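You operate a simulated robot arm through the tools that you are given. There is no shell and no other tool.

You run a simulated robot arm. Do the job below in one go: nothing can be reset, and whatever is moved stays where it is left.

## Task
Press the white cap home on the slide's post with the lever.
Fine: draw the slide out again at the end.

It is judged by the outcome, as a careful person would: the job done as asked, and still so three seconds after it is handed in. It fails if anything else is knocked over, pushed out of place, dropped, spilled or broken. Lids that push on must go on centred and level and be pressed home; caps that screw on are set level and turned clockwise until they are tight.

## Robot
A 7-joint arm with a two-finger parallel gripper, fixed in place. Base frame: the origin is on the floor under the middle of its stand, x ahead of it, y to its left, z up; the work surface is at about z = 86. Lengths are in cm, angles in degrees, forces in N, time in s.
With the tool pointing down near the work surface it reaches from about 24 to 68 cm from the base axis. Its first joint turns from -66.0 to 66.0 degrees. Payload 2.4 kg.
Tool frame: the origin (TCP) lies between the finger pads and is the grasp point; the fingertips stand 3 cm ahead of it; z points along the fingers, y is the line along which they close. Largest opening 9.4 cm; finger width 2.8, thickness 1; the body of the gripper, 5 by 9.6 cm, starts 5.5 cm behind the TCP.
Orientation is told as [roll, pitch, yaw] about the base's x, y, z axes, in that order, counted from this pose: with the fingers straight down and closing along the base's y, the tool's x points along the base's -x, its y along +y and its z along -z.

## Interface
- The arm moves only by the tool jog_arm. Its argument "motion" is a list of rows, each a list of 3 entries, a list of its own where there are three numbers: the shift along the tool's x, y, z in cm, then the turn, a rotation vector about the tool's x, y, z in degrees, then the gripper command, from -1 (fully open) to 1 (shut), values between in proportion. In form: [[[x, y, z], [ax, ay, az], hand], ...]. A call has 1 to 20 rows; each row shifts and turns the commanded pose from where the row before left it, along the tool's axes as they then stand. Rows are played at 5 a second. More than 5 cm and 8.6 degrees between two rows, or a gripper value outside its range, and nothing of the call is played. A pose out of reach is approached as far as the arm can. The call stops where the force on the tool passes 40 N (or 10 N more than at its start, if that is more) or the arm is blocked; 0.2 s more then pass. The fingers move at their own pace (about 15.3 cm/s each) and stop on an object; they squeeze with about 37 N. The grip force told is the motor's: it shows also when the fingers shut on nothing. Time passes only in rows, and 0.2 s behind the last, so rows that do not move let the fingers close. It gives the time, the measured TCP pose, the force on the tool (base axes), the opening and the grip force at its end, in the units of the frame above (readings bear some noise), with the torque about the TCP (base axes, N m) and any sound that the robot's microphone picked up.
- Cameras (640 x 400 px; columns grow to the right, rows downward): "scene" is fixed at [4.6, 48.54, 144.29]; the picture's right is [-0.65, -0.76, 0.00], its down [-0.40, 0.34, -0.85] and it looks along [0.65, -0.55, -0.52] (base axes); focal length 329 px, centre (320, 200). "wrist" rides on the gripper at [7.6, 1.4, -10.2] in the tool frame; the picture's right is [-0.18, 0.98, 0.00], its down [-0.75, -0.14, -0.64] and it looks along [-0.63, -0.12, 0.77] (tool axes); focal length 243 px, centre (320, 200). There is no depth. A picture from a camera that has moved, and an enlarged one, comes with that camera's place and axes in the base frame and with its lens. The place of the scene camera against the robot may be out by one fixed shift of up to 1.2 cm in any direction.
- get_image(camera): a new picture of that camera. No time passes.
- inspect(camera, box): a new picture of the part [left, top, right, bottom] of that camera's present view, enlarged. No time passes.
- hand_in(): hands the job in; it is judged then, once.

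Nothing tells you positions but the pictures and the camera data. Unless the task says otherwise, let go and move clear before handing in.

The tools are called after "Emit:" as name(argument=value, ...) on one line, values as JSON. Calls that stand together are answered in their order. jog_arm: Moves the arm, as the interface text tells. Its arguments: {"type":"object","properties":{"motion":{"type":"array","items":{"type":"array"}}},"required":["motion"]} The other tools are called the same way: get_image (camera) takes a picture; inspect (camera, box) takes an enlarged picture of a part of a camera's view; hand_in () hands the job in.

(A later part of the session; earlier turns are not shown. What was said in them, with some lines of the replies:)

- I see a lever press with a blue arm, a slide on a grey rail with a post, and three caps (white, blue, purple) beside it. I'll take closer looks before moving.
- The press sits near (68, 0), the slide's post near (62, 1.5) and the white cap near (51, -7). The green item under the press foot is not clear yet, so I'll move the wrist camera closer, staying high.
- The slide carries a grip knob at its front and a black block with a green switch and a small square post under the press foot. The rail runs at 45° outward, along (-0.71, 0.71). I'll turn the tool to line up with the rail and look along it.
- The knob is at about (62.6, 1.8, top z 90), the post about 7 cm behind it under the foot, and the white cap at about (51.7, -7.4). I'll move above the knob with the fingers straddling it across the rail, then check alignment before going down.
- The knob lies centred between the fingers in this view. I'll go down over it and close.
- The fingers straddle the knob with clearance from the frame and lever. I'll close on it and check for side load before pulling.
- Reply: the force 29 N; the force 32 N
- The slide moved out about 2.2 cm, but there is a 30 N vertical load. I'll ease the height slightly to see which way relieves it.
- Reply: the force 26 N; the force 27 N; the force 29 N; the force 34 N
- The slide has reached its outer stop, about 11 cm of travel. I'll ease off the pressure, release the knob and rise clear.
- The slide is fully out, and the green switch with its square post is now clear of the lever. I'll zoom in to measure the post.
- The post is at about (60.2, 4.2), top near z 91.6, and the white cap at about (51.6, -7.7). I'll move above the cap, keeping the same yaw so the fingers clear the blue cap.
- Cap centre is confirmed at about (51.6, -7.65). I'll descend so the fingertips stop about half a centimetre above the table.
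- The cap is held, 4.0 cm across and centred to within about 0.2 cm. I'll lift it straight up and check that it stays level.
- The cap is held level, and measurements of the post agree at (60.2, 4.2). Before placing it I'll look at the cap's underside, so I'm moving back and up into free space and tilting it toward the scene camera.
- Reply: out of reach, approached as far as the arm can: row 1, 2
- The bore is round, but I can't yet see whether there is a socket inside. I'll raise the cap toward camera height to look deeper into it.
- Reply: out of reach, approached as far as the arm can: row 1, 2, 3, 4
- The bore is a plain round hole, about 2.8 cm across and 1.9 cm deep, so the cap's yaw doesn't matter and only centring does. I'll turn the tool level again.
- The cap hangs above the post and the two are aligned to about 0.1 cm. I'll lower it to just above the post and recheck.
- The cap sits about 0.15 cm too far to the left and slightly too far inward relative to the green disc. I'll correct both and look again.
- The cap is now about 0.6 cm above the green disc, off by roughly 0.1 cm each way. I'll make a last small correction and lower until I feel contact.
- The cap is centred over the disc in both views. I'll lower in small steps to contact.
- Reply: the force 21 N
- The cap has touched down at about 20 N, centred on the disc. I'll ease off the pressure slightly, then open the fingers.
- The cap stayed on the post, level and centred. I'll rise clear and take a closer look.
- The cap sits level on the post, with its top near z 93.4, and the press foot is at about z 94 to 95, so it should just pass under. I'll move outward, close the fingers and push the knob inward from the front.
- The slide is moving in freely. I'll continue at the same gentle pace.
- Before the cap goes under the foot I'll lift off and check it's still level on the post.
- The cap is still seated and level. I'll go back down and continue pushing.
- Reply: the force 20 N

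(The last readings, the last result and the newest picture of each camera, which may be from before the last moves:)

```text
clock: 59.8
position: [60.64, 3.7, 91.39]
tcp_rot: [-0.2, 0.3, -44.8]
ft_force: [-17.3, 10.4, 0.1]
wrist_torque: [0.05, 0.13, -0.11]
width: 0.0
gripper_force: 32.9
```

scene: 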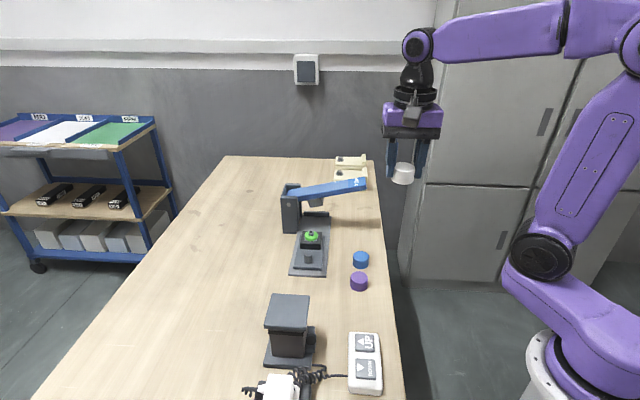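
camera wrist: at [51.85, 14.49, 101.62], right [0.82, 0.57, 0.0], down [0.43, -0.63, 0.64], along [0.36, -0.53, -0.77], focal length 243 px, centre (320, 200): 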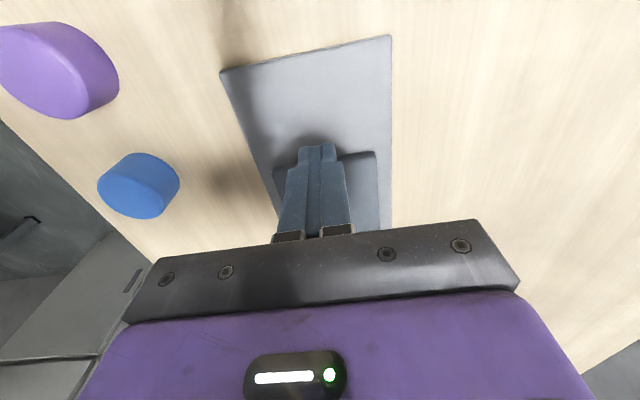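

There's a firm stop now, where I expected the inner end. I'll back off, rise and check the cap is under the foot.

Emit:
jog_arm(motion=[[[0.6, 0, 0], [0, 0, 0], 1], [[0.4, 0, -2], [0, 0, 0], 1], [[0, 0, -4.5], [0, 0, 0], 1], [[0, 0, -4.5], [0, 0, 0], 1], [[2, 0, -3.5], [0, 0, 0], 1], [[0, 0, 0], [0, 0, 0], 1]])

Emit:
get_image(camera="wrist")

Emit:
inspect(camera="scene", box=[280, 170, 345, 250])

```text
clock: 61.2
position: [58.83, 5.77, 106.08]
tcp_rot: [0.0, 0.0, -44.9]
ft_force: [0.1, 0.5, 0.3]
wrist_torque: [-0.07, 0.03, -0.02]
width: 0.0
gripper_force: 32.9
```

```text
taken
camera wrist: at [54.39, 12.05, 116.41], right [0.82, 0.57, 0.0], down [0.43, -0.63, 0.64], along [0.36, -0.53, -0.77], focal length 243 px, centre (320, 200)
```

wrist: 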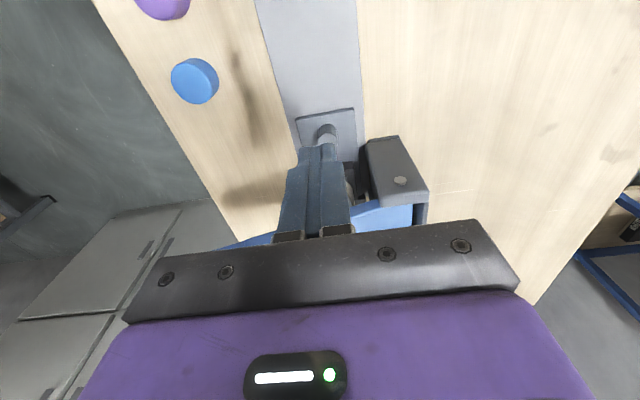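

```text
5.00 times, centred on (312, 210) of scene
camera zoom: at [4.6, 48.54, 144.29], right [-0.65, -0.76, 0.0], down [-0.4, 0.34, -0.85], along [0.65, -0.55, -0.52], focal length 1645 px, centre (358, 150)
```

zoom: 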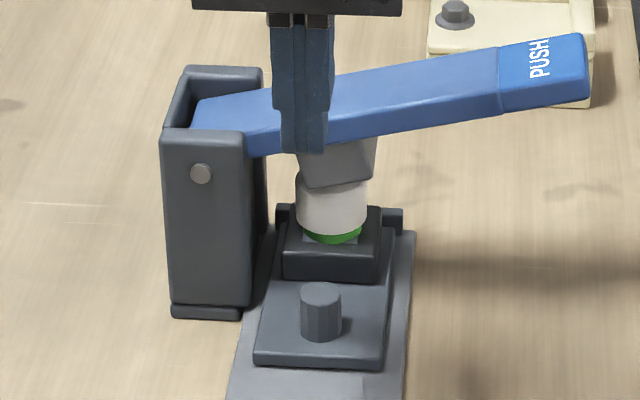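

The slide is back at its original in position, with the cap directly under the foot. Next I'll go over to the lever's PUSH end and measure its height.

Emit:
jog_arm(motion=[[[0, 0, -3.5], [0, 0, 0], 1], [[0, 0, -3.5], [0, 0, 0], 1], [[-1.5, -3, 0], [0, 0, 0], 1], [[-1.5, -3, 0], [0, 0, 0], 1], [[-1.5, -3, 0], [0, 0, 0], 1], [[-1.5, -2.6, 0], [0, 0, 0], 1], [[0, 0, 0], [0, 0, 0], 1]])

Emit:
get_image(camera="wrist")

Emit:
inspect(camera="scene", box=[270, 110, 400, 250])

```text
clock: 62.8
position: [54.86, -6.42, 112.45]
tcp_rot: [0.0, 0.1, -44.9]
ft_force: [0.3, 0.5, -0.5]
wrist_torque: [0.01, -0.01, 0.0]
width: 0.01
gripper_force: 32.5
```

```text
taken
camera wrist: at [50.51, -0.12, 122.74], right [0.82, 0.57, 0.0], down [0.43, -0.63, 0.64], along [0.36, -0.53, -0.77], focal length 243 px, centre (320, 200)
```

wrist: 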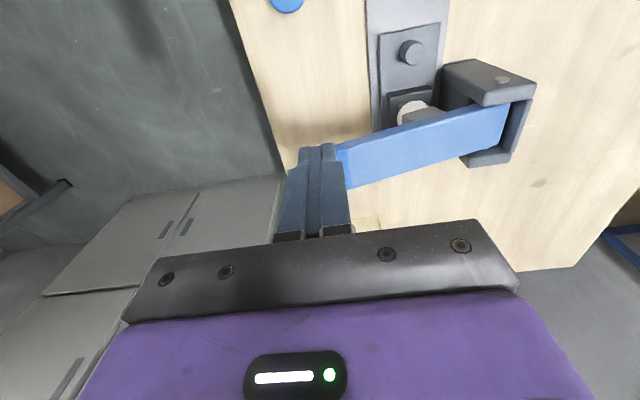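

```text
2.86 times, centred on (335, 180) of scene
camera zoom: at [4.6, 48.54, 144.29], right [-0.65, -0.76, 0.0], down [-0.4, 0.34, -0.85], along [0.65, -0.55, -0.52], focal length 940 px, centre (277, 257)
```

zoom: 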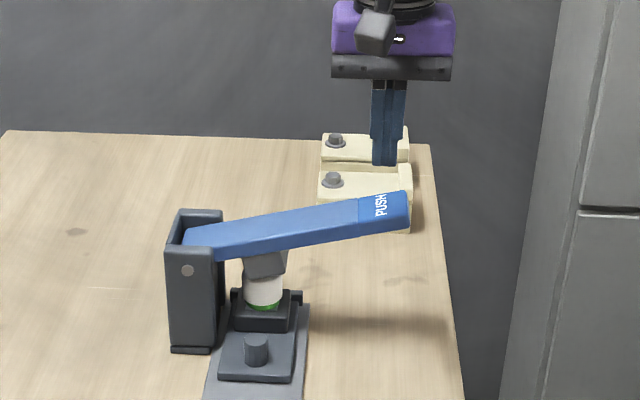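

Emit:
jog_arm(motion=[[[-2.1, 0, 0], [0, 0, 0], 1], [[-2.1, 0, 0], [0, 0, 0], 1], [[-2.05, 0.05, 0], [0, 0, 0], 1], [[0, 0, 3], [0, 0, 0], 1], [[0, 0, 0], [0, 0, 0], 1]])

Emit:
get_image(camera="wrist")

Emit:
inspect(camera="scene", box=[320, 130, 390, 210])

```text
clock: 64.0
position: [59.4, -11.08, 109.73]
tcp_rot: [0.0, 0.0, -44.9]
ft_force: [0.7, 0.4, 0.6]
wrist_torque: [0.01, 0.01, -0.01]
width: 0.01
gripper_force: 33.0
```

```text
taken
camera wrist: at [55.01, -4.81, 120.03], right [0.82, 0.57, 0.0], down [0.43, -0.63, 0.64], along [0.36, -0.53, -0.77], focal length 243 px, centre (320, 200)
```

wrist: 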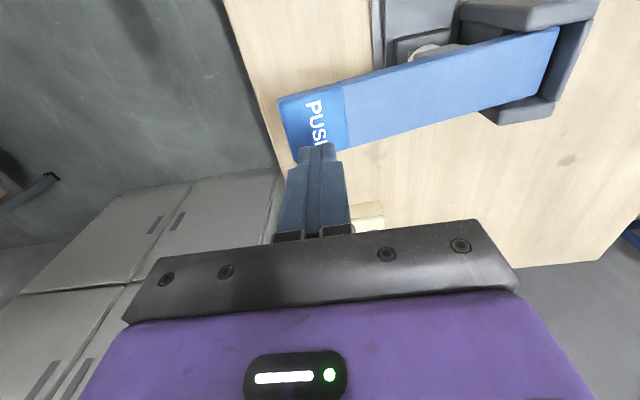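

```text
5.00 times, centred on (355, 170) of scene
camera zoom: at [4.6, 48.54, 144.29], right [-0.65, -0.76, 0.0], down [-0.4, 0.34, -0.85], along [0.65, -0.55, -0.52], focal length 1645 px, centre (145, 350)
```

zoom: 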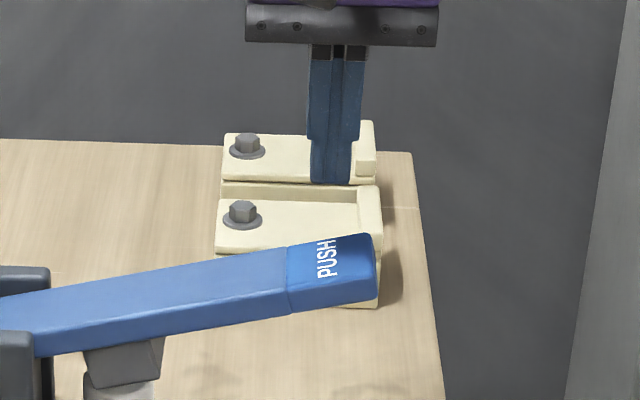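

The closed fingers are centred over the PUSH pad, with the pad top near z 102. I'll lower onto it and press slowly.

Emit:
jog_arm(motion=[[[0, 0, 2], [0, 0, 0], 1], [[0, 0, 1.5], [0, 0, 0], 1], [[0, 0, 0.6], [0, 0, 0], 1], [[0, 0, 0.4], [0, 0, 0], 1], [[0, 0, 0.4], [0, 0, 0], 1], [[0, 0, 0], [0, 0, 0], 1]])

Emit:
inspect(camera="scene", box=[280, 150, 390, 250])

```text
clock: 65.4
position: [59.29, -11.04, 104.76]
tcp_rot: [0.1, 0.0, -45.0]
ft_force: [-0.3, -1.3, 0.5]
wrist_torque: [-0.04, 0.05, 0.02]
width: 0.0
gripper_force: 33.4
```

```text
4.00 times, centred on (335, 200) of scene
camera zoom: at [4.6, 48.54, 144.29], right [-0.65, -0.76, 0.0], down [-0.4, 0.34, -0.85], along [0.65, -0.55, -0.52], focal length 1316 px, centre (260, 200)
```

zoom: 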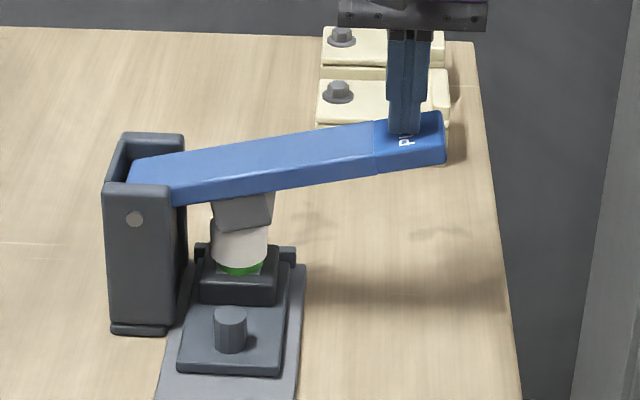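

Emit:
jog_arm(motion=[[[0, 0, 0.4], [0, 0, 0], 1], [[0, 0, 0.4], [0, 0, 0], 1], [[0, 0, 0.4], [0, 0, 0], 1], [[0, 0, 0.4], [0, 0, 0], 1], [[0, 0, 0], [0, 0, 0], 1]])

Emit:
inspect(camera="scene", box=[280, 150, 390, 250])

```text
clock: 66.6
position: [59.2, -11.1, 103.29]
tcp_rot: [0.0, -0.2, -44.9]
ft_force: [-2.0, -1.9, 8.3]
wrist_torque: [-0.08, 0.12, 0.0]
width: 0.03
gripper_force: 32.7
```

```text
4.00 times, centred on (335, 200) of scene
camera zoom: at [4.58, 48.54, 144.29], right [-0.65, -0.76, 0.0], down [-0.4, 0.34, -0.85], along [0.65, -0.55, -0.52], focal length 1316 px, centre (260, 200)
```

zoom: 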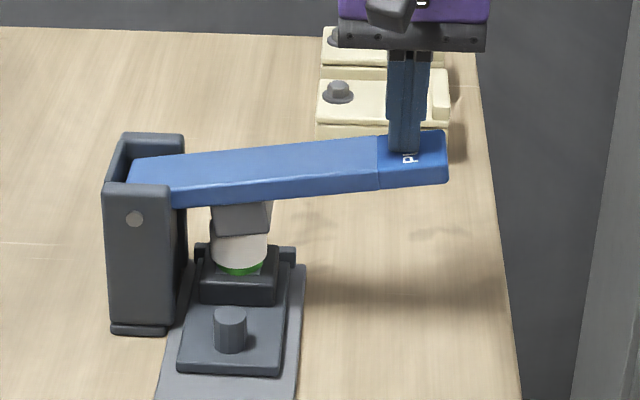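

Emit:
jog_arm(motion=[[[0, 0, 0.3], [0, 0, 0], 1], [[0, 0, 0.3], [0, 0, 0], 1], [[0, 0, 0.3], [0, 0, 0], 1], [[0, 0, 0.3], [0, 0, 0], 1], [[0, 0, 0], [0, 0, 0], 1]])

Emit:
inspect(camera="scene", box=[280, 150, 390, 250])

```text
clock: 67.8
position: [59.26, -11.07, 102.07]
tcp_rot: [0.0, 0.1, -45.0]
ft_force: [-4.0, -4.8, 7.9]
wrist_torque: [-0.2, 0.2, 0.0]
width: 0.0
gripper_force: 32.9
```

```text
4.00 times, centred on (335, 200) of scene
camera zoom: at [4.58, 48.53, 144.29], right [-0.65, -0.76, 0.0], down [-0.4, 0.34, -0.85], along [0.65, -0.55, -0.52], focal length 1316 px, centre (260, 200)
```

zoom: 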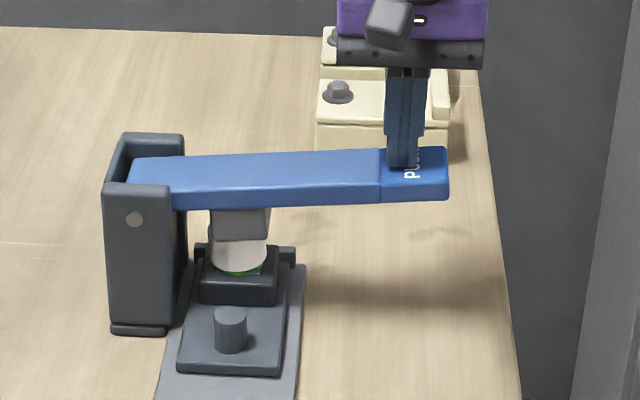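

Emit:
inspect(camera="scene", box=[315, 190, 360, 230])

Emit:
jog_arm(motion=[[[0, 0, 0.3], [0, 0, 0], 1], [[0, 0, 0.3], [0, 0, 0], 1], [[0, 0, 0], [0, 0, 0], 1]])

Emit:
inspect(camera="scene", box=[290, 180, 350, 240])

```text
10.00 times, centred on (338, 210) of scene
camera zoom: at [4.58, 48.53, 144.29], right [-0.65, -0.76, 0.0], down [-0.4, 0.34, -0.85], along [0.65, -0.55, -0.52], focal length 3290 px, centre (145, 100)
```

zoom: 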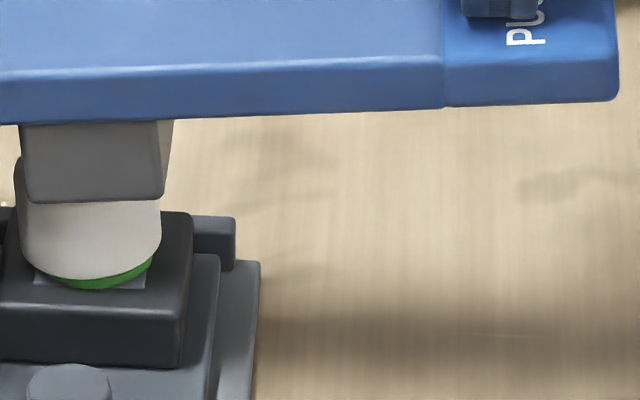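

```text
clock: 68.6
position: [59.52, -11.14, 101.58]
tcp_rot: [0.1, 0.0, -44.9]
ft_force: [-6.4, -2.7, 7.6]
wrist_torque: [-0.12, 0.25, -0.05]
width: 0.0
gripper_force: 32.7
```

```text
6.67 times, centred on (320, 210) of scene
camera zoom: at [4.57, 48.54, 144.29], right [-0.65, -0.76, 0.0], down [-0.4, 0.34, -0.85], along [0.65, -0.55, -0.52], focal length 2193 px, centre (320, 133)
```

zoom: 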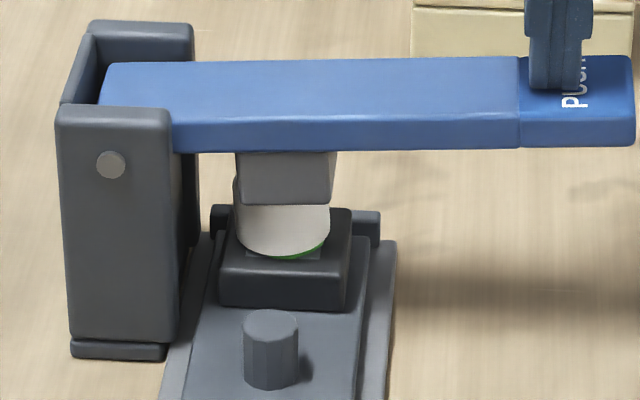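

Emit:
inspect(camera="scene", box=[300, 195, 332, 227])

```text
12.50 times, centred on (316, 211) of scene
camera zoom: at [4.57, 48.54, 144.29], right [-0.65, -0.76, 0.0], down [-0.4, 0.34, -0.85], along [0.65, -0.55, -0.52], focal length 4112 px, centre (370, 62)
```

zoom: 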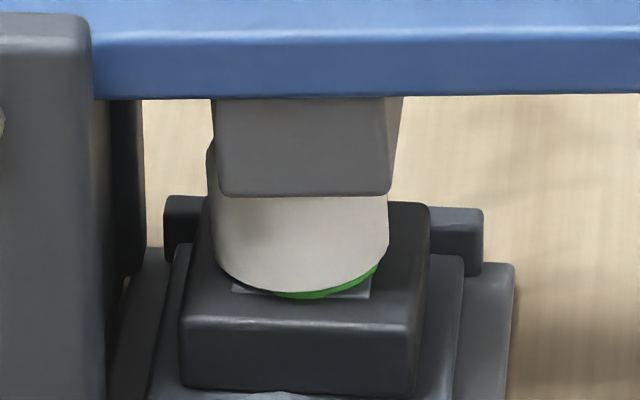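

The foot is now flat on the cap and the cap is going down. I'll keep pressing in small steps until it's firm.

Emit:
jog_arm(motion=[[[0, 0, 0.25], [0, 0, 0], 1], [[0, 0, 0.25], [0, 0, 0], 1], [[0, 0, 0], [0, 0, 0], 1]])

Emit:
inspect(camera="scene", box=[300, 195, 332, 227])

```text
clock: 69.4
position: [59.27, -11.22, 101.02]
tcp_rot: [0.1, -0.1, -44.9]
ft_force: [-3.3, -0.4, 7.8]
wrist_torque: [-0.06, 0.12, -0.03]
width: 0.01
gripper_force: 32.2
```

```text
12.50 times, centred on (316, 211) of scene
camera zoom: at [4.58, 48.54, 144.29], right [-0.65, -0.76, 0.0], down [-0.4, 0.34, -0.85], along [0.65, -0.55, -0.52], focal length 4112 px, centre (370, 62)
```

zoom: 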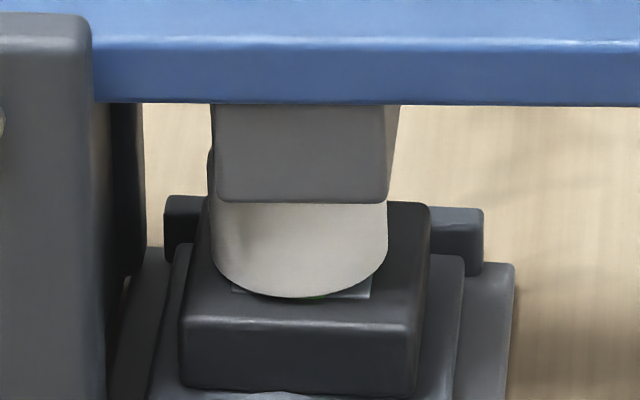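

Emit:
jog_arm(motion=[[[0, 0, 0.25], [0, 0, 0], 1], [[0, 0, 0.25], [0, 0, 0], 1], [[0, 0, 0], [0, 0, 0], 1]])

Emit:
inspect(camera="scene", box=[300, 195, 332, 227])

```text
clock: 70.2
position: [59.31, -11.2, 100.53]
tcp_rot: [0.1, -0.1, -45.0]
ft_force: [2.5, -2.8, 9.7]
wrist_torque: [-0.03, 0.01, 0.03]
width: 0.0
gripper_force: 32.8
```

```text
12.50 times, centred on (316, 211) of scene
camera zoom: at [4.59, 48.54, 144.29], right [-0.65, -0.76, 0.0], down [-0.4, 0.34, -0.85], along [0.65, -0.55, -0.52], focal length 4112 px, centre (370, 62)
```

zoom: 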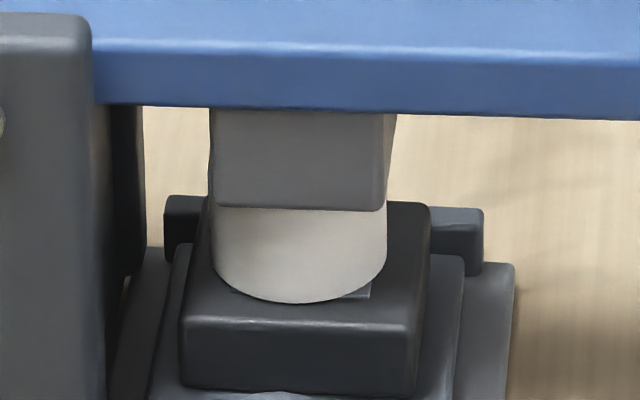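

Emit:
jog_arm(motion=[[[0, 0, 0.25], [0, 0, 0], 1], [[0, 0, 0.25], [0, 0, 0], 1], [[0, 0, 0], [0, 0, 0], 1]])

Emit:
inspect(camera="scene", box=[300, 195, 332, 227])

```text
clock: 70.8
position: [59.35, -11.17, 100.53]
tcp_rot: [0.4, -0.5, -45.1]
ft_force: [-6.4, 0.3, 12.5]
wrist_torque: [0.07, 0.37, 0.04]
width: 0.0
gripper_force: 33.2
stopped in row 3: the force on the tool passed its limit at 44 N (the readings are from after the stop); the commanded pose is now the measured one
```

```text
12.50 times, centred on (316, 211) of scene
camera zoom: at [4.56, 48.55, 144.29], right [-0.65, -0.76, 0.0], down [-0.4, 0.34, -0.85], along [0.65, -0.55, -0.52], focal length 4112 px, centre (370, 62)
```

zoom: 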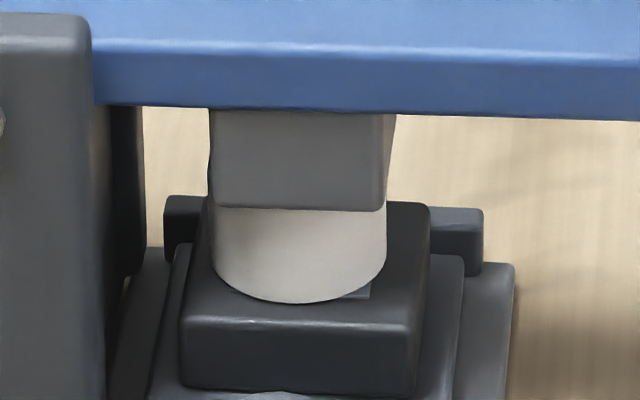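

A firm stop came at 44 N with the lever not moving any further. I'll press once more to confirm it's bottomed out.

Emit:
jog_arm(motion=[[[0, 0, 0.15], [0, 0, 0], 1], [[0, 0, 0.15], [0, 0, 0], 1], [[0, 0, 0.15], [0, 0, 0], 1], [[0, 0, 0.15], [0, 0, 0], 1]])

Emit:
inspect(camera="scene", box=[300, 195, 332, 227])

```text
clock: 71.4
position: [59.31, -11.17, 100.65]
tcp_rot: [0.2, -0.5, -44.9]
ft_force: [-7.7, 2.4, 12.8]
wrist_torque: [0.1, 0.42, 0.02]
width: 0.0
gripper_force: 32.8
stopped in row 3: the force on the tool passed its limit at 43 N (the readings are from after the stop); the commanded pose is now the measured one
```

```text
12.50 times, centred on (316, 211) of scene
camera zoom: at [4.55, 48.55, 144.29], right [-0.65, -0.76, 0.0], down [-0.4, 0.34, -0.85], along [0.65, -0.55, -0.52], focal length 4112 px, centre (370, 62)
```

zoom: 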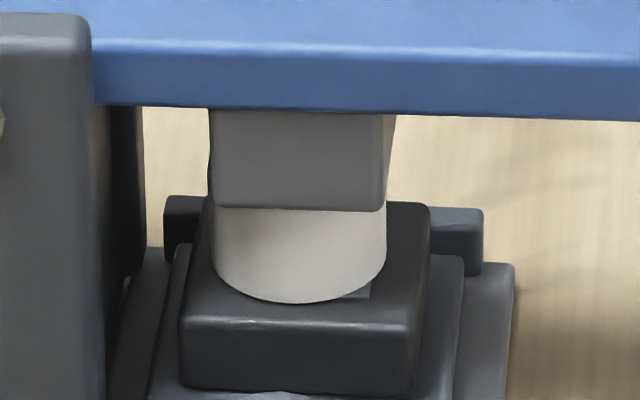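

The press is bottomed out. I'll raise the fingers slowly so the lever follows up, then inspect the cap.

Emit:
jog_arm(motion=[[[0, 0, -0.4], [0, 0, 0], 1], [[0, 0, -0.5], [0, 0, 0], 1], [[0, 0, -0.6], [0, 0, 0], 1], [[0, 0, -0.8], [0, 0, 0], 1], [[0, 0, -0.8], [0, 0, 0], 1], [[0, 0, -0.8], [0, 0, 0], 1], [[0, 0, -0.8], [0, 0, 0], 1], [[0, 0, -1], [0, 0, 0], 1], [[0, 0, -2], [0, 0, 0], 1], [[0, 0, -3], [0, 0, 0], 1], [[0, 0, 0], [0, 0, 0], 1]])

Emit:
inspect(camera="scene", box=[280, 150, 390, 250])

Emit:
inspect(camera="scene", box=[300, 195, 332, 227])

```text
clock: 73.8
position: [59.19, -11.23, 111.11]
tcp_rot: [0.3, -0.6, -45.0]
ft_force: [-1.0, 0.7, 0.2]
wrist_torque: [0.03, 0.01, 0.03]
width: 0.0
gripper_force: 33.2
```

```text
4.00 times, centred on (335, 200) of scene
camera zoom: at [4.6, 48.54, 144.29], right [-0.65, -0.76, 0.0], down [-0.4, 0.34, -0.85], along [0.65, -0.55, -0.52], focal length 1316 px, centre (260, 200)
```

zoom: 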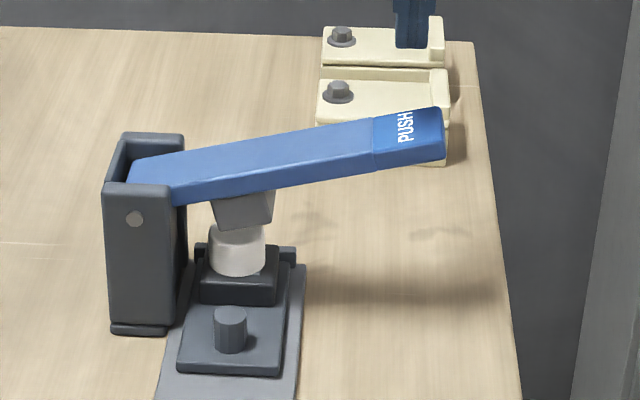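

```text
12.50 times, centred on (316, 211) of scene
camera zoom: at [4.6, 48.54, 144.29], right [-0.65, -0.76, 0.0], down [-0.4, 0.34, -0.85], along [0.65, -0.55, -0.52], focal length 4112 px, centre (370, 62)
```

zoom: 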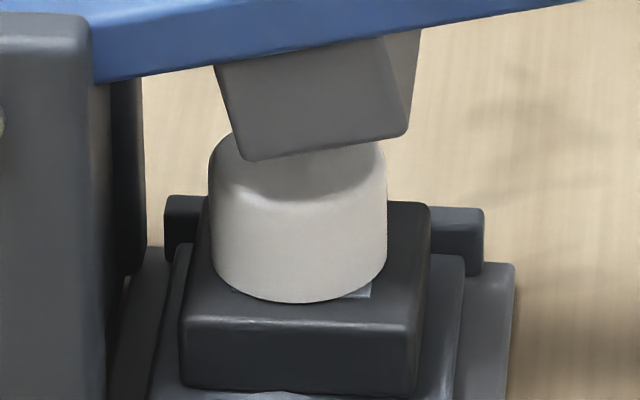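

The lever sprang back up and the cap is fully down and flush on the block. I'll level the tool, open the fingers and return above the knob to draw the slide out.

Emit:
jog_arm(motion=[[[0, 0, -2], [0.3, 0.6, 0], 1], [[3.5, 0, 0], [0, 0, 0], 1], [[3.5, 0, 0], [0, 0, 0], 0], [[0, 3.9, 0], [0, 0, 0], -0.4], [[0, 3.9, 0], [0, 0, 0], -0.4], [[0, 3.8, 0], [0, 0, 0], -0.4], [[0, 0, 4], [0, 0, 0], -0.4], [[0, 0, 4], [0, 0, 0], -0.4], [[0, 0, 0], [0, 0, 0], -0.4]])

Emit:
get_image(camera="wrist")

Emit:
inspect(camera="wrist", box=[270, 60, 410, 220])

```text
clock: 75.8
position: [62.39, 1.96, 105.28]
tcp_rot: [0.0, 0.1, -45.0]
ft_force: [-0.1, -0.9, -0.5]
wrist_torque: [0.0, -0.01, 0.0]
width: 6.58
gripper_force: 0.2
```

```text
taken
camera wrist: at [58.06, 8.28, 115.61], right [0.82, 0.57, 0.0], down [0.43, -0.63, 0.64], along [0.36, -0.53, -0.77], focal length 243 px, centre (320, 200)
```

wrist: 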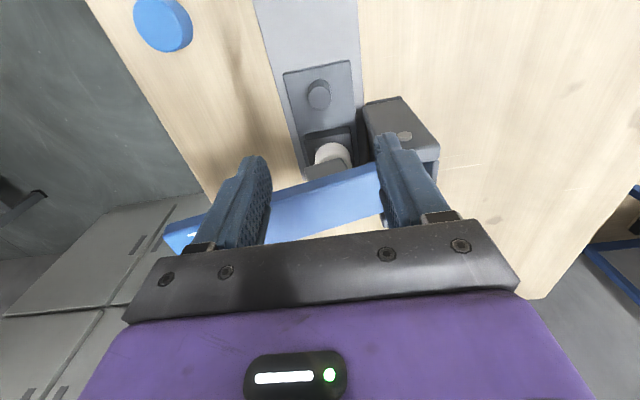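

```text
2.50 times, centred on (340, 140) of wrist
camera zoom: at [58.06, 8.28, 115.61], right [0.82, 0.57, 0.0], down [0.43, -0.63, 0.64], along [0.36, -0.53, -0.77], focal length 606 px, centre (270, 350)
```

zoom: 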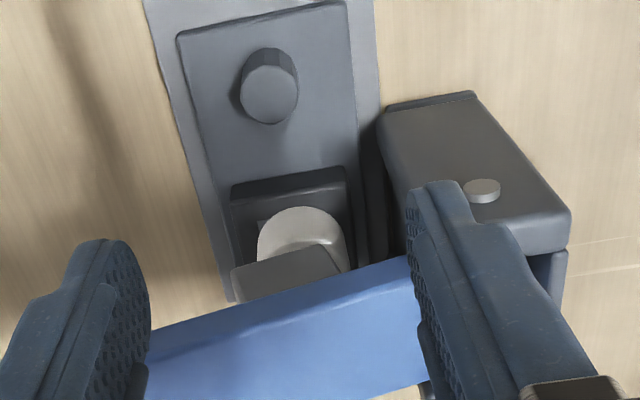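

The tool is aligned over the knob exactly as for the first pull. Going down now.

Emit:
jog_arm(motion=[[[0, 0, 4], [0, 0, 0], -0.4], [[0, 0, 4], [0, 0, 0], -0.4], [[0, 0, 3], [0, 0, 0], -0.4], [[0, 0, 2], [0, 0, 0], -0.4], [[0, 0, 1.2], [0, 0, 0], -0.4], [[0, 0, 0], [0, 0, 0], -0.4]])

Emit:
get_image(camera="wrist")

```text
clock: 77.2
position: [62.64, 1.76, 91.16]
tcp_rot: [0.4, -0.3, -45.1]
ft_force: [-10.7, -6.0, 35.4]
wrist_torque: [-1.19, -1.35, -0.58]
width: 6.58
gripper_force: 0.0
```

```text
taken
camera wrist: at [58.13, 8.13, 101.63], right [0.83, 0.56, 0.01], down [0.43, -0.63, 0.65], along [0.37, -0.53, -0.76], focal length 243 px, centre (320, 200)
```

wrist: 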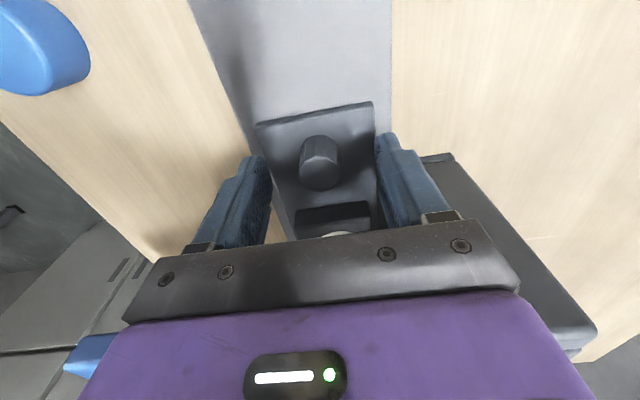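

Something touches at 35 N: the gripper housing is catching the lever's front edge, because I drifted about 0.35 cm inward. I'll rise at once and shift outward before coming down again.

Emit:
jog_arm(motion=[[[0, 0, -1], [0, 0, 0], -0.4], [[0, 0, -2], [0, 0, 0], -0.4], [[0, 0, -3], [0, 0, 0], -0.4], [[0, 0, 0], [0, 0, 0], -0.4]])

Emit:
get_image(camera="wrist")

Emit:
inspect(camera="scene", box=[270, 130, 390, 260])

```text
clock: 78.2
position: [62.36, 2.01, 96.91]
tcp_rot: [0.0, 0.1, -44.8]
ft_force: [-0.3, 0.2, -0.1]
wrist_torque: [0.0, -0.01, 0.02]
width: 6.58
gripper_force: 0.0
```

```text
taken
camera wrist: at [58.02, 8.22, 107.23], right [0.82, 0.57, 0.0], down [0.43, -0.63, 0.64], along [0.36, -0.53, -0.77], focal length 243 px, centre (320, 200)
```

wrist: 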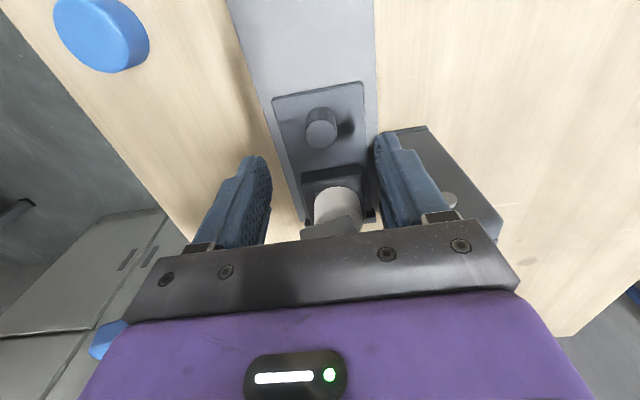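

```text
3.08 times, centred on (330, 195) of scene
camera zoom: at [4.6, 48.54, 144.29], right [-0.65, -0.76, 0.0], down [-0.4, 0.34, -0.85], along [0.65, -0.55, -0.52], focal length 1012 px, centre (289, 215)
```

zoom: 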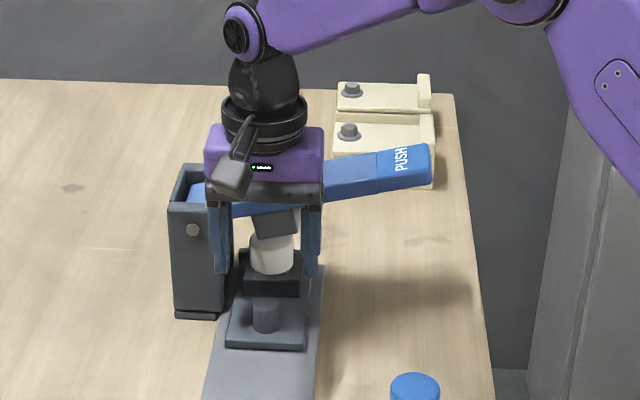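

The cap is undisturbed and I'm clear again. I'll come down 0.5 cm further outward and a little higher on the knob, in steps.

Emit:
jog_arm(motion=[[[0.55, 0, 0], [0, 0, 0], -0.4], [[0, 0, 2], [0, 0, 0], -0.4], [[0, 0, 1], [0, 0, 0], -0.4], [[0, 0, 0], [0, 0, 0], -0.4]])

Emit:
jog_arm(motion=[[[0, 0, 0.7], [0, 0, 0], -0.4], [[0, 0, 0.6], [0, 0, 0], -0.4], [[0, 0, 0], [0, 0, 0], -0.4]])

```text
clock: 79.2
position: [61.95, 2.35, 93.92]
tcp_rot: [0.1, 0.2, -45.0]
ft_force: [0.1, 0.6, 0.2]
wrist_torque: [0.04, 0.0, -0.01]
width: 6.57
gripper_force: 0.0
```

```text
clock: 80.0
position: [61.98, 2.38, 92.57]
tcp_rot: [0.1, 0.0, -45.0]
ft_force: [0.0, 0.8, 0.8]
wrist_torque: [0.02, -0.01, 0.02]
width: 6.6
gripper_force: 0.0
```

Emit:
jog_arm(motion=[[[0, 0, 0.5], [0, 0, 0], -0.4], [[0, 0, 0.5], [0, 0, 0], -0.4], [[0, 0, 0], [0, 0, 0], -0.4]])

Emit:
get_image(camera="wrist")

Emit:
inspect(camera="scene", box=[270, 150, 370, 260])

```text
clock: 80.8
position: [62.05, 2.26, 91.61]
tcp_rot: [0.1, 0.0, -45.0]
ft_force: [-0.4, 0.0, -0.7]
wrist_torque: [-0.03, -0.04, 0.01]
width: 6.59
gripper_force: 0.0
```

```text
taken
camera wrist: at [57.72, 8.74, 101.9], right [0.82, 0.57, 0.0], down [0.43, -0.63, 0.64], along [0.36, -0.53, -0.77], focal length 243 px, centre (320, 200)
```

wrist: 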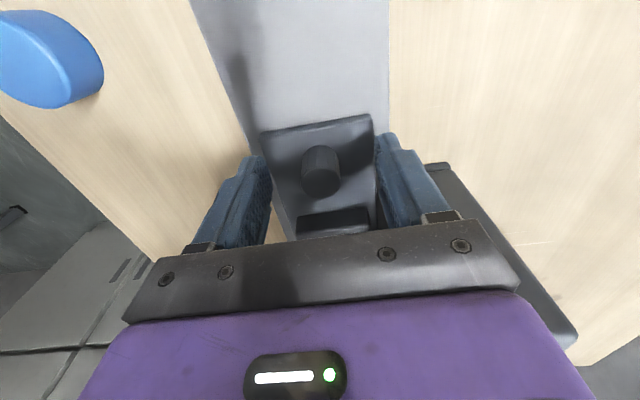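

```text
3.64 times, centred on (320, 205) of scene
camera zoom: at [4.6, 48.54, 144.29], right [-0.65, -0.76, 0.0], down [-0.4, 0.34, -0.85], along [0.65, -0.55, -0.52], focal length 1196 px, centre (320, 182)
```

zoom: 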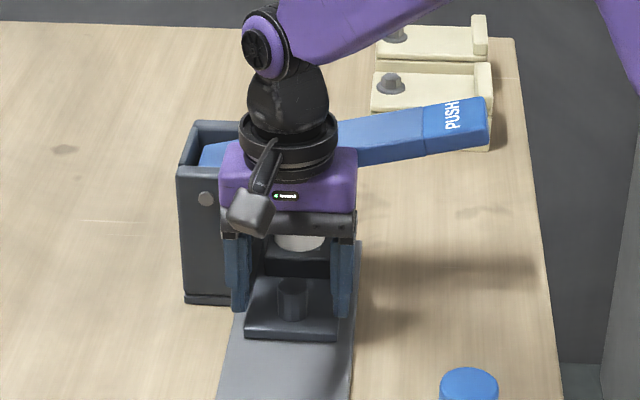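

No contact this time. I'll close on the knob.

Emit:
jog_arm(motion=[[[0, 0, 0], [0, 0, 0], 0.3], [[0, 0, 0], [0, 0, 0], 1], [[0, 0, 0], [0, 0, 0], 1], [[0, 0, 0], [0, 0, 0], 1]])

```text
clock: 81.8
position: [61.98, 2.32, 91.61]
tcp_rot: [0.0, 0.1, -45.0]
ft_force: [-6.6, -3.6, 1.3]
wrist_torque: [0.22, -0.13, -0.04]
width: 2.36
gripper_force: 44.8
```

Emit:
jog_arm(motion=[[[0.3, -0.05, 0], [0, 0, 0], 1], [[0.4, 0, 0], [0, 0, 0], 1], [[0.4, 0, 0], [0, 0, 0], 1], [[0.4, 0, 0], [0, 0, 0], 1], [[0, 0, 0], [0, 0, 0], 1]])

```text
clock: 83.0
position: [60.99, 3.38, 91.56]
tcp_rot: [0.1, 0.0, -44.9]
ft_force: [2.4, 2.1, -6.5]
wrist_torque: [-0.54, -0.06, -0.13]
width: 2.33
gripper_force: 45.0
```

Emit:
jog_arm(motion=[[[0.4, 0.02, 0.05], [0, 0, 0], 1], [[0.4, 0, 0], [0, 0, 0], 1], [[0.4, 0, 0], [0, 0, 0], 1], [[0.4, 0, 0], [0, 0, 0], 1], [[0, 0, 0], [0, 0, 0], 1]])

Emit:
inspect(camera="scene", box=[270, 150, 370, 260])

```text
clock: 84.2
position: [59.92, 4.5, 91.59]
tcp_rot: [0.1, -0.1, -45.1]
ft_force: [-3.4, -4.5, 16.8]
wrist_torque: [-0.1, 0.81, 0.03]
width: 2.34
gripper_force: 45.4
```

```text
3.64 times, centred on (320, 205) of scene
camera zoom: at [4.56, 48.53, 144.3], right [-0.65, -0.76, 0.0], down [-0.4, 0.34, -0.85], along [0.65, -0.55, -0.52], focal length 1196 px, centre (320, 182)
```

zoom: 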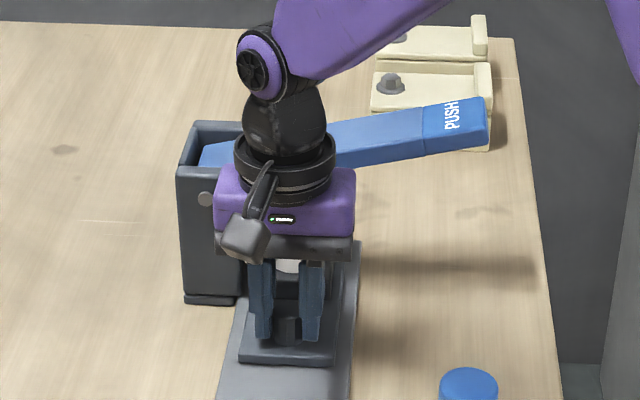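

The slide is coming out smoothly at low load. I'll continue with small height corrections.

Emit:
jog_arm(motion=[[[0.4, -0.03, -0.1], [0, 0, 0], 1], [[0.4, 0, 0], [0, 0, 0], 1], [[0.4, 0, 0], [0, 0, 0], 1], [[0.4, 0, 0], [0, 0, 0], 1], [[0, 0, 0], [0, 0, 0], 1]])

Emit:
jog_arm(motion=[[[0.4, 0, 0], [0, 0, 0], 1], [[0.4, 0, 0], [0, 0, 0], 1], [[0.4, 0, 0], [0, 0, 0], 1], [[0, 0, 0], [0, 0, 0], 1]])

```text
clock: 85.4
position: [58.72, 5.63, 91.57]
tcp_rot: [0.2, 0.1, -45.0]
ft_force: [-5.9, -6.7, -0.1]
wrist_torque: [-0.59, -0.92, 0.02]
width: 2.35
gripper_force: 45.4
```

```text
clock: 86.4
position: [57.88, 6.59, 91.64]
tcp_rot: [0.1, 0.1, -45.0]
ft_force: [-6.4, -7.2, 7.7]
wrist_torque: [-0.11, 0.87, 0.01]
width: 2.34
gripper_force: 45.2
```

Emit:
jog_arm(motion=[[[0.4, -0.06, -0.05], [0, 0, 0], 1], [[0.4, 0, 0], [0, 0, 0], 1], [[0.4, 0, 0], [0, 0, 0], 1], [[0.4, 0, 0], [0, 0, 0], 1], [[0, 0, 0], [0, 0, 0], 1]])

Emit:
jog_arm(motion=[[[0.4, 0, 0], [0, 0, 0], 1], [[0.4, 0, 0], [0, 0, 0], 1], [[0.4, 0, 0], [0, 0, 0], 1], [[0, 0, 0], [0, 0, 0], 1]])

Emit:
inspect(camera="scene", box=[270, 160, 370, 290])

```text
clock: 87.6
position: [56.77, 7.75, 91.58]
tcp_rot: [0.2, 0.0, -44.9]
ft_force: [3.2, 1.3, -8.0]
wrist_torque: [0.04, 0.58, 0.01]
width: 2.35
gripper_force: 45.3
```

```text
clock: 88.6
position: [55.82, 8.57, 91.5]
tcp_rot: [0.0, 0.3, -44.8]
ft_force: [3.7, 4.1, -31.1]
wrist_torque: [0.18, -0.67, -0.04]
width: 2.36
gripper_force: 45.0
```

```text
3.08 times, centred on (320, 225) of scene
camera zoom: at [4.67, 48.56, 144.28], right [-0.65, -0.76, 0.0], down [-0.4, 0.34, -0.85], along [0.65, -0.55, -0.52], focal length 1012 px, centre (320, 123)
```

zoom: 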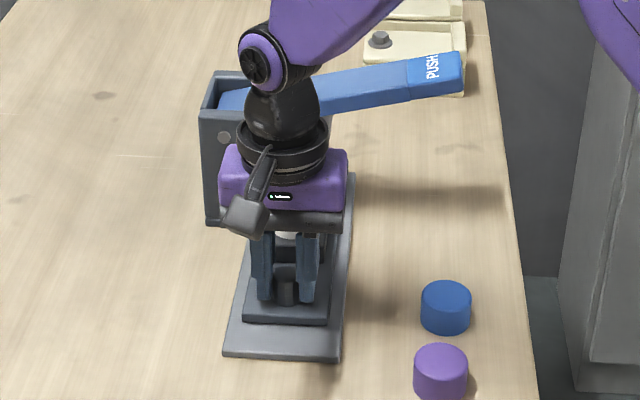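

Emit:
jog_arm(motion=[[[0, 0, 0.2], [0, 0, 0], 1], [[0.4, 0, 0], [0, 0, 0], 1], [[0.4, 0, 0], [0, 0, 0], 1], [[0.4, 0, 0], [0, 0, 0], 1], [[0, 0, 0], [0, 0, 0], 1]])

Emit:
jog_arm(motion=[[[0.3, 0, 0], [0, 0, 0], 1], [[0.3, 0, 0], [0, 0, 0], 1], [[0, 0, 0], [0, 0, 0], 1]])

```text
clock: 89.8
position: [55.03, 9.29, 91.57]
tcp_rot: [0.1, 0.0, -44.9]
ft_force: [-0.6, -0.9, 5.7]
wrist_torque: [-0.6, 0.17, -0.07]
width: 2.36
gripper_force: 45.4
```

```text
clock: 90.6
position: [54.78, 9.63, 91.61]
tcp_rot: [0.2, 0.0, -45.1]
ft_force: [-2.0, -0.8, 17.4]
wrist_torque: [-0.47, 0.33, 0.05]
width: 2.36
gripper_force: 45.0
```

Emit:
jog_arm(motion=[[[0.25, 0, -0.1], [0, 0, 0], 1], [[0.25, 0, 0], [0, 0, 0], 1], [[0.2, 0, 0], [0, 0, 0], 1], [[0, 0, 0], [0, 0, 0], 1]])

Emit:
jog_arm(motion=[[[0.15, 0, 0], [0, 0, 0], 1], [[0, 0, 0], [0, 0, 0], 1]])

```text
clock: 91.6
position: [54.46, 9.9, 91.71]
tcp_rot: [0.4, -0.4, -45.1]
ft_force: [28.7, -13.4, -15.5]
wrist_torque: [-0.68, -0.23, 0.0]
width: 2.39
gripper_force: 45.2
```

```text
clock: 92.2
position: [54.41, 10.0, 91.72]
tcp_rot: [0.5, -0.3, -45.1]
ft_force: [28.5, -17.7, -8.6]
wrist_torque: [-0.7, -0.18, 0.01]
width: 2.36
gripper_force: 45.2
```

The slide is firmly at its outer stop. I'll ease off, release the knob and rise clear.

Emit:
jog_arm(motion=[[[-0.3, 0, 0], [0, 0, 0], 1], [[0, 0, 0], [0, 0, 0], 1], [[0, 0, 0], [0, 0, 0], -0.2], [[0, 0, 0], [0, 0, 0], -0.2], [[0, 0, 0], [0, 0, 0], -0.2]])

Emit:
jog_arm(motion=[[[0, 0, -2], [0, 0, 0], -0.2], [[0, 0, -4], [0, 0, 0], -0.2], [[0, 0, -4], [0, 0, 0], -0.2], [[0, 0, -4], [0, 0, 0], -0.2], [[3, 0, -3], [0, 0, 0], -0.6], [[0, 0, 0], [0, 0, 0], -0.6]])

Emit:
get_image(camera="wrist")

Emit:
inspect(camera="scene", box=[270, 150, 390, 290])

Emit:
inspect(camera="scene", box=[295, 215, 335, 255])

```text
clock: 93.4
position: [54.27, 10.11, 91.65]
tcp_rot: [0.0, 0.1, -44.8]
ft_force: [-0.5, 0.4, -0.3]
wrist_torque: [-0.03, -0.01, -0.01]
width: 5.62
gripper_force: 0.0
```

```text
clock: 94.8
position: [52.09, 12.08, 108.83]
tcp_rot: [0.1, 0.2, -45.0]
ft_force: [0.2, 0.6, 0.4]
wrist_torque: [-0.01, 0.0, -0.01]
width: 7.52
gripper_force: 0.0
```

```text
taken
camera wrist: at [47.74, 18.47, 119.12], right [0.82, 0.57, 0.0], down [0.43, -0.63, 0.64], along [0.36, -0.53, -0.77], focal length 243 px, centre (320, 200)
```

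wrist: 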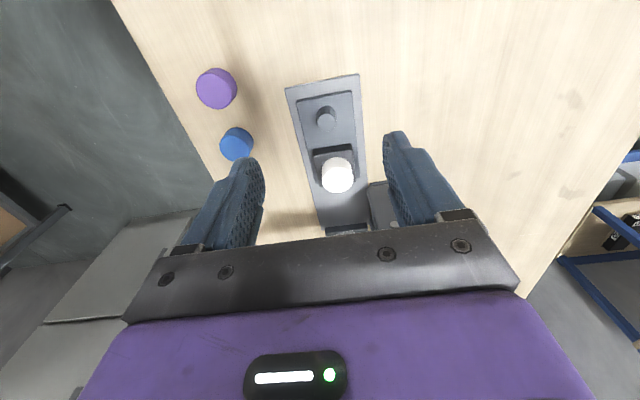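

```text
2.86 times, centred on (330, 220) of scene
camera zoom: at [4.6, 48.54, 144.29], right [-0.65, -0.76, 0.0], down [-0.4, 0.34, -0.85], along [0.65, -0.55, -0.52], focal length 940 px, centre (291, 143)
```

zoom: 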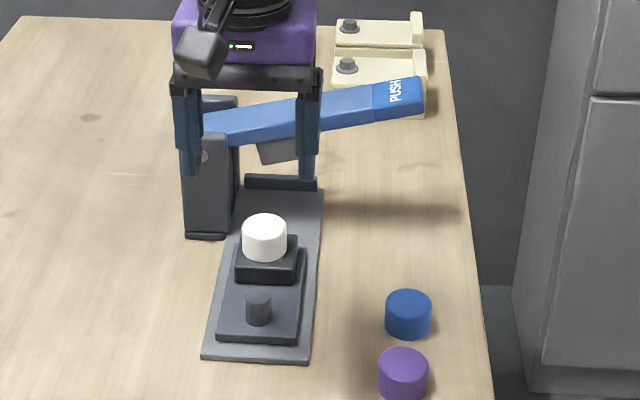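

```text
10.00 times, centred on (315, 235) of scene
camera zoom: at [4.6, 48.54, 144.29], right [-0.65, -0.76, 0.0], down [-0.4, 0.34, -0.85], along [0.65, -0.55, -0.52], focal length 3290 px, centre (370, -150)
```

zoom: 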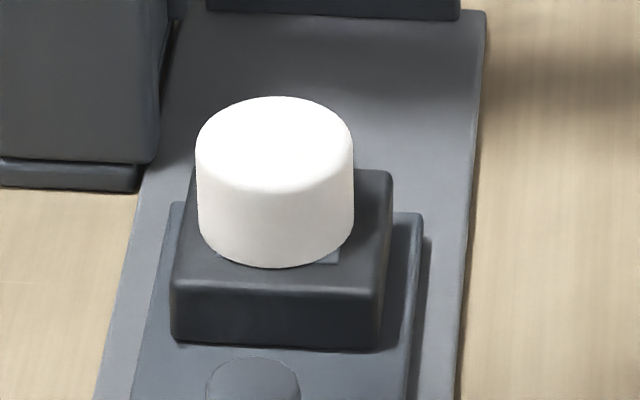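

Emit:
inspect(camera="wrist", box=[295, 130, 375, 210])

Emit:
inspect(camera="scene", box=[300, 220, 325, 245])

```text
5.00 times, centred on (335, 170) of wrist
camera zoom: at [47.74, 18.47, 119.12], right [0.82, 0.57, 0.0], down [0.43, -0.63, 0.64], along [0.36, -0.53, -0.77], focal length 1213 px, centre (245, 350)
```

zoom: 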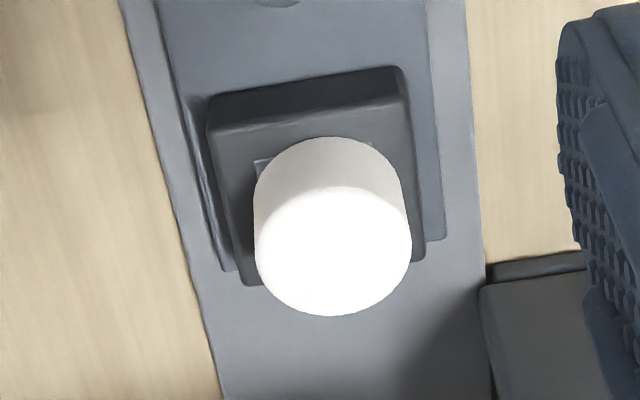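

```text
16.00 times, centred on (312, 232) of scene
camera zoom: at [4.6, 48.54, 144.29], right [-0.65, -0.76, 0.0], down [-0.4, 0.34, -0.85], along [0.65, -0.55, -0.52], focal length 5263 px, centre (440, -320)
```

zoom: 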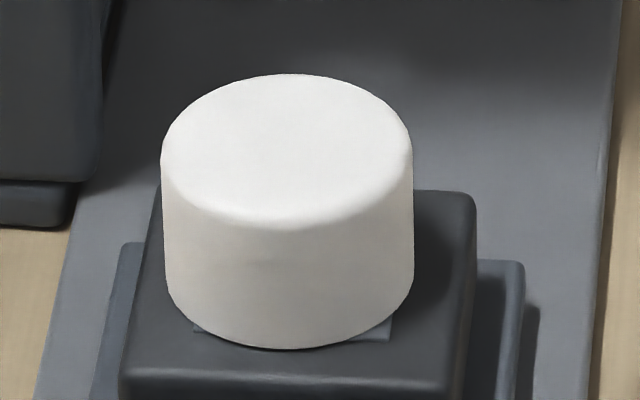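

The slide is at the same fully drawn-out position as before. The white cap is level and fully down, with no green showing. I'll move the arm well clear and make a final check.

Emit:
jog_arm(motion=[[[2, 0, -3], [0, 0, 0], -0.6], [[3, 0, -3], [0, 0, 0], -0.6], [[3, 0, -3], [0, 0, 0], -0.6], [[0, 0, 0], [0, 0, 0], -0.6], [[0, 0, 0], [0, 0, 0], -0.6]])

Emit:
get_image(camera="scene")

Emit:
inspect(camera="scene", box=[260, 140, 400, 300])

Emit:
inspect(camera="wrist", box=[290, 100, 390, 220])

```text
clock: 96.0
position: [46.56, 17.96, 117.94]
tcp_rot: [0.0, 0.1, -45.0]
ft_force: [-0.5, -0.1, -1.3]
wrist_torque: [0.01, 0.01, 0.02]
width: 7.51
gripper_force: 0.0
```

```text
taken
```

scene: 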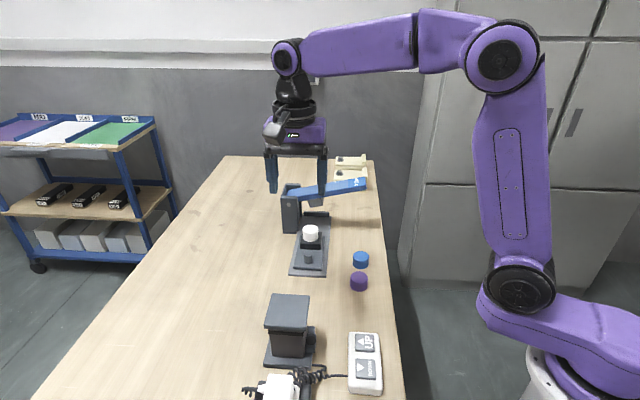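

```text
2.50 times, centred on (330, 220) of scene
camera zoom: at [4.6, 48.54, 144.29], right [-0.65, -0.76, 0.0], down [-0.4, 0.34, -0.85], along [0.65, -0.55, -0.52], focal length 822 px, centre (295, 150)
```

zoom: 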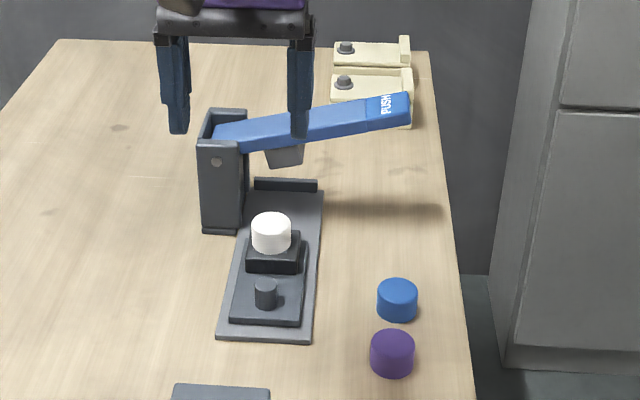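

```text
3.33 times, centred on (340, 160) of wrist
camera zoom: at [42.24, 24.22, 128.21], right [0.82, 0.57, 0.0], down [0.43, -0.63, 0.64], along [0.36, -0.53, -0.77], focal length 809 px, centre (253, 333)
```

zoom: 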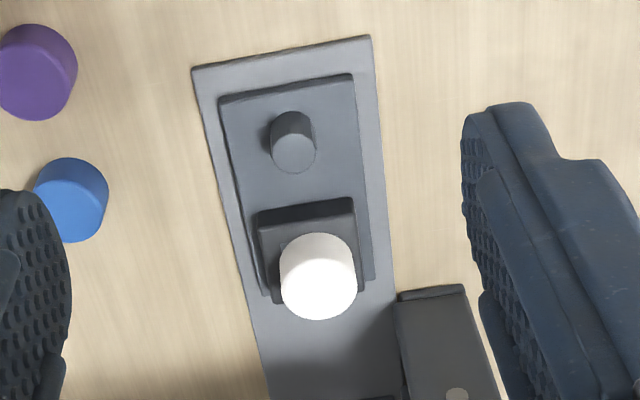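

The white cap is level and pressed home on the post, and the slide is drawn out to its stop. The lever is back up, the other caps haven't moved, and the arm is clear, so I'm handing in.

Emit:
hand_in()

```text
The job is handed in.
```

The white cap is pressed home on the slide's post with the lever, and the slide is drawn out again to its stop. The job is handed in; no verdict has come back.

- **Cap:** It sits level and fully down, with none of the green disc showing. I pressed the lever twice to just over 40 N and it moved no further. The cap ended about 0.15 cm off-centre toward the pivot side. I left it there, because nudging a pressed cap could have tilted it.
- **One unplanned contact:** While going down to grip the knob for the last pull, the tool met about 35 N of resistance. It was probably the gripper catching the front edge of the lever. I backed off at once and came down further out; the cap and lever looked unchanged afterwards.
- **Everything else:** The lever sprang back up, the blue and purple caps stayed where they were, and the gripper is open and clear of the bench.
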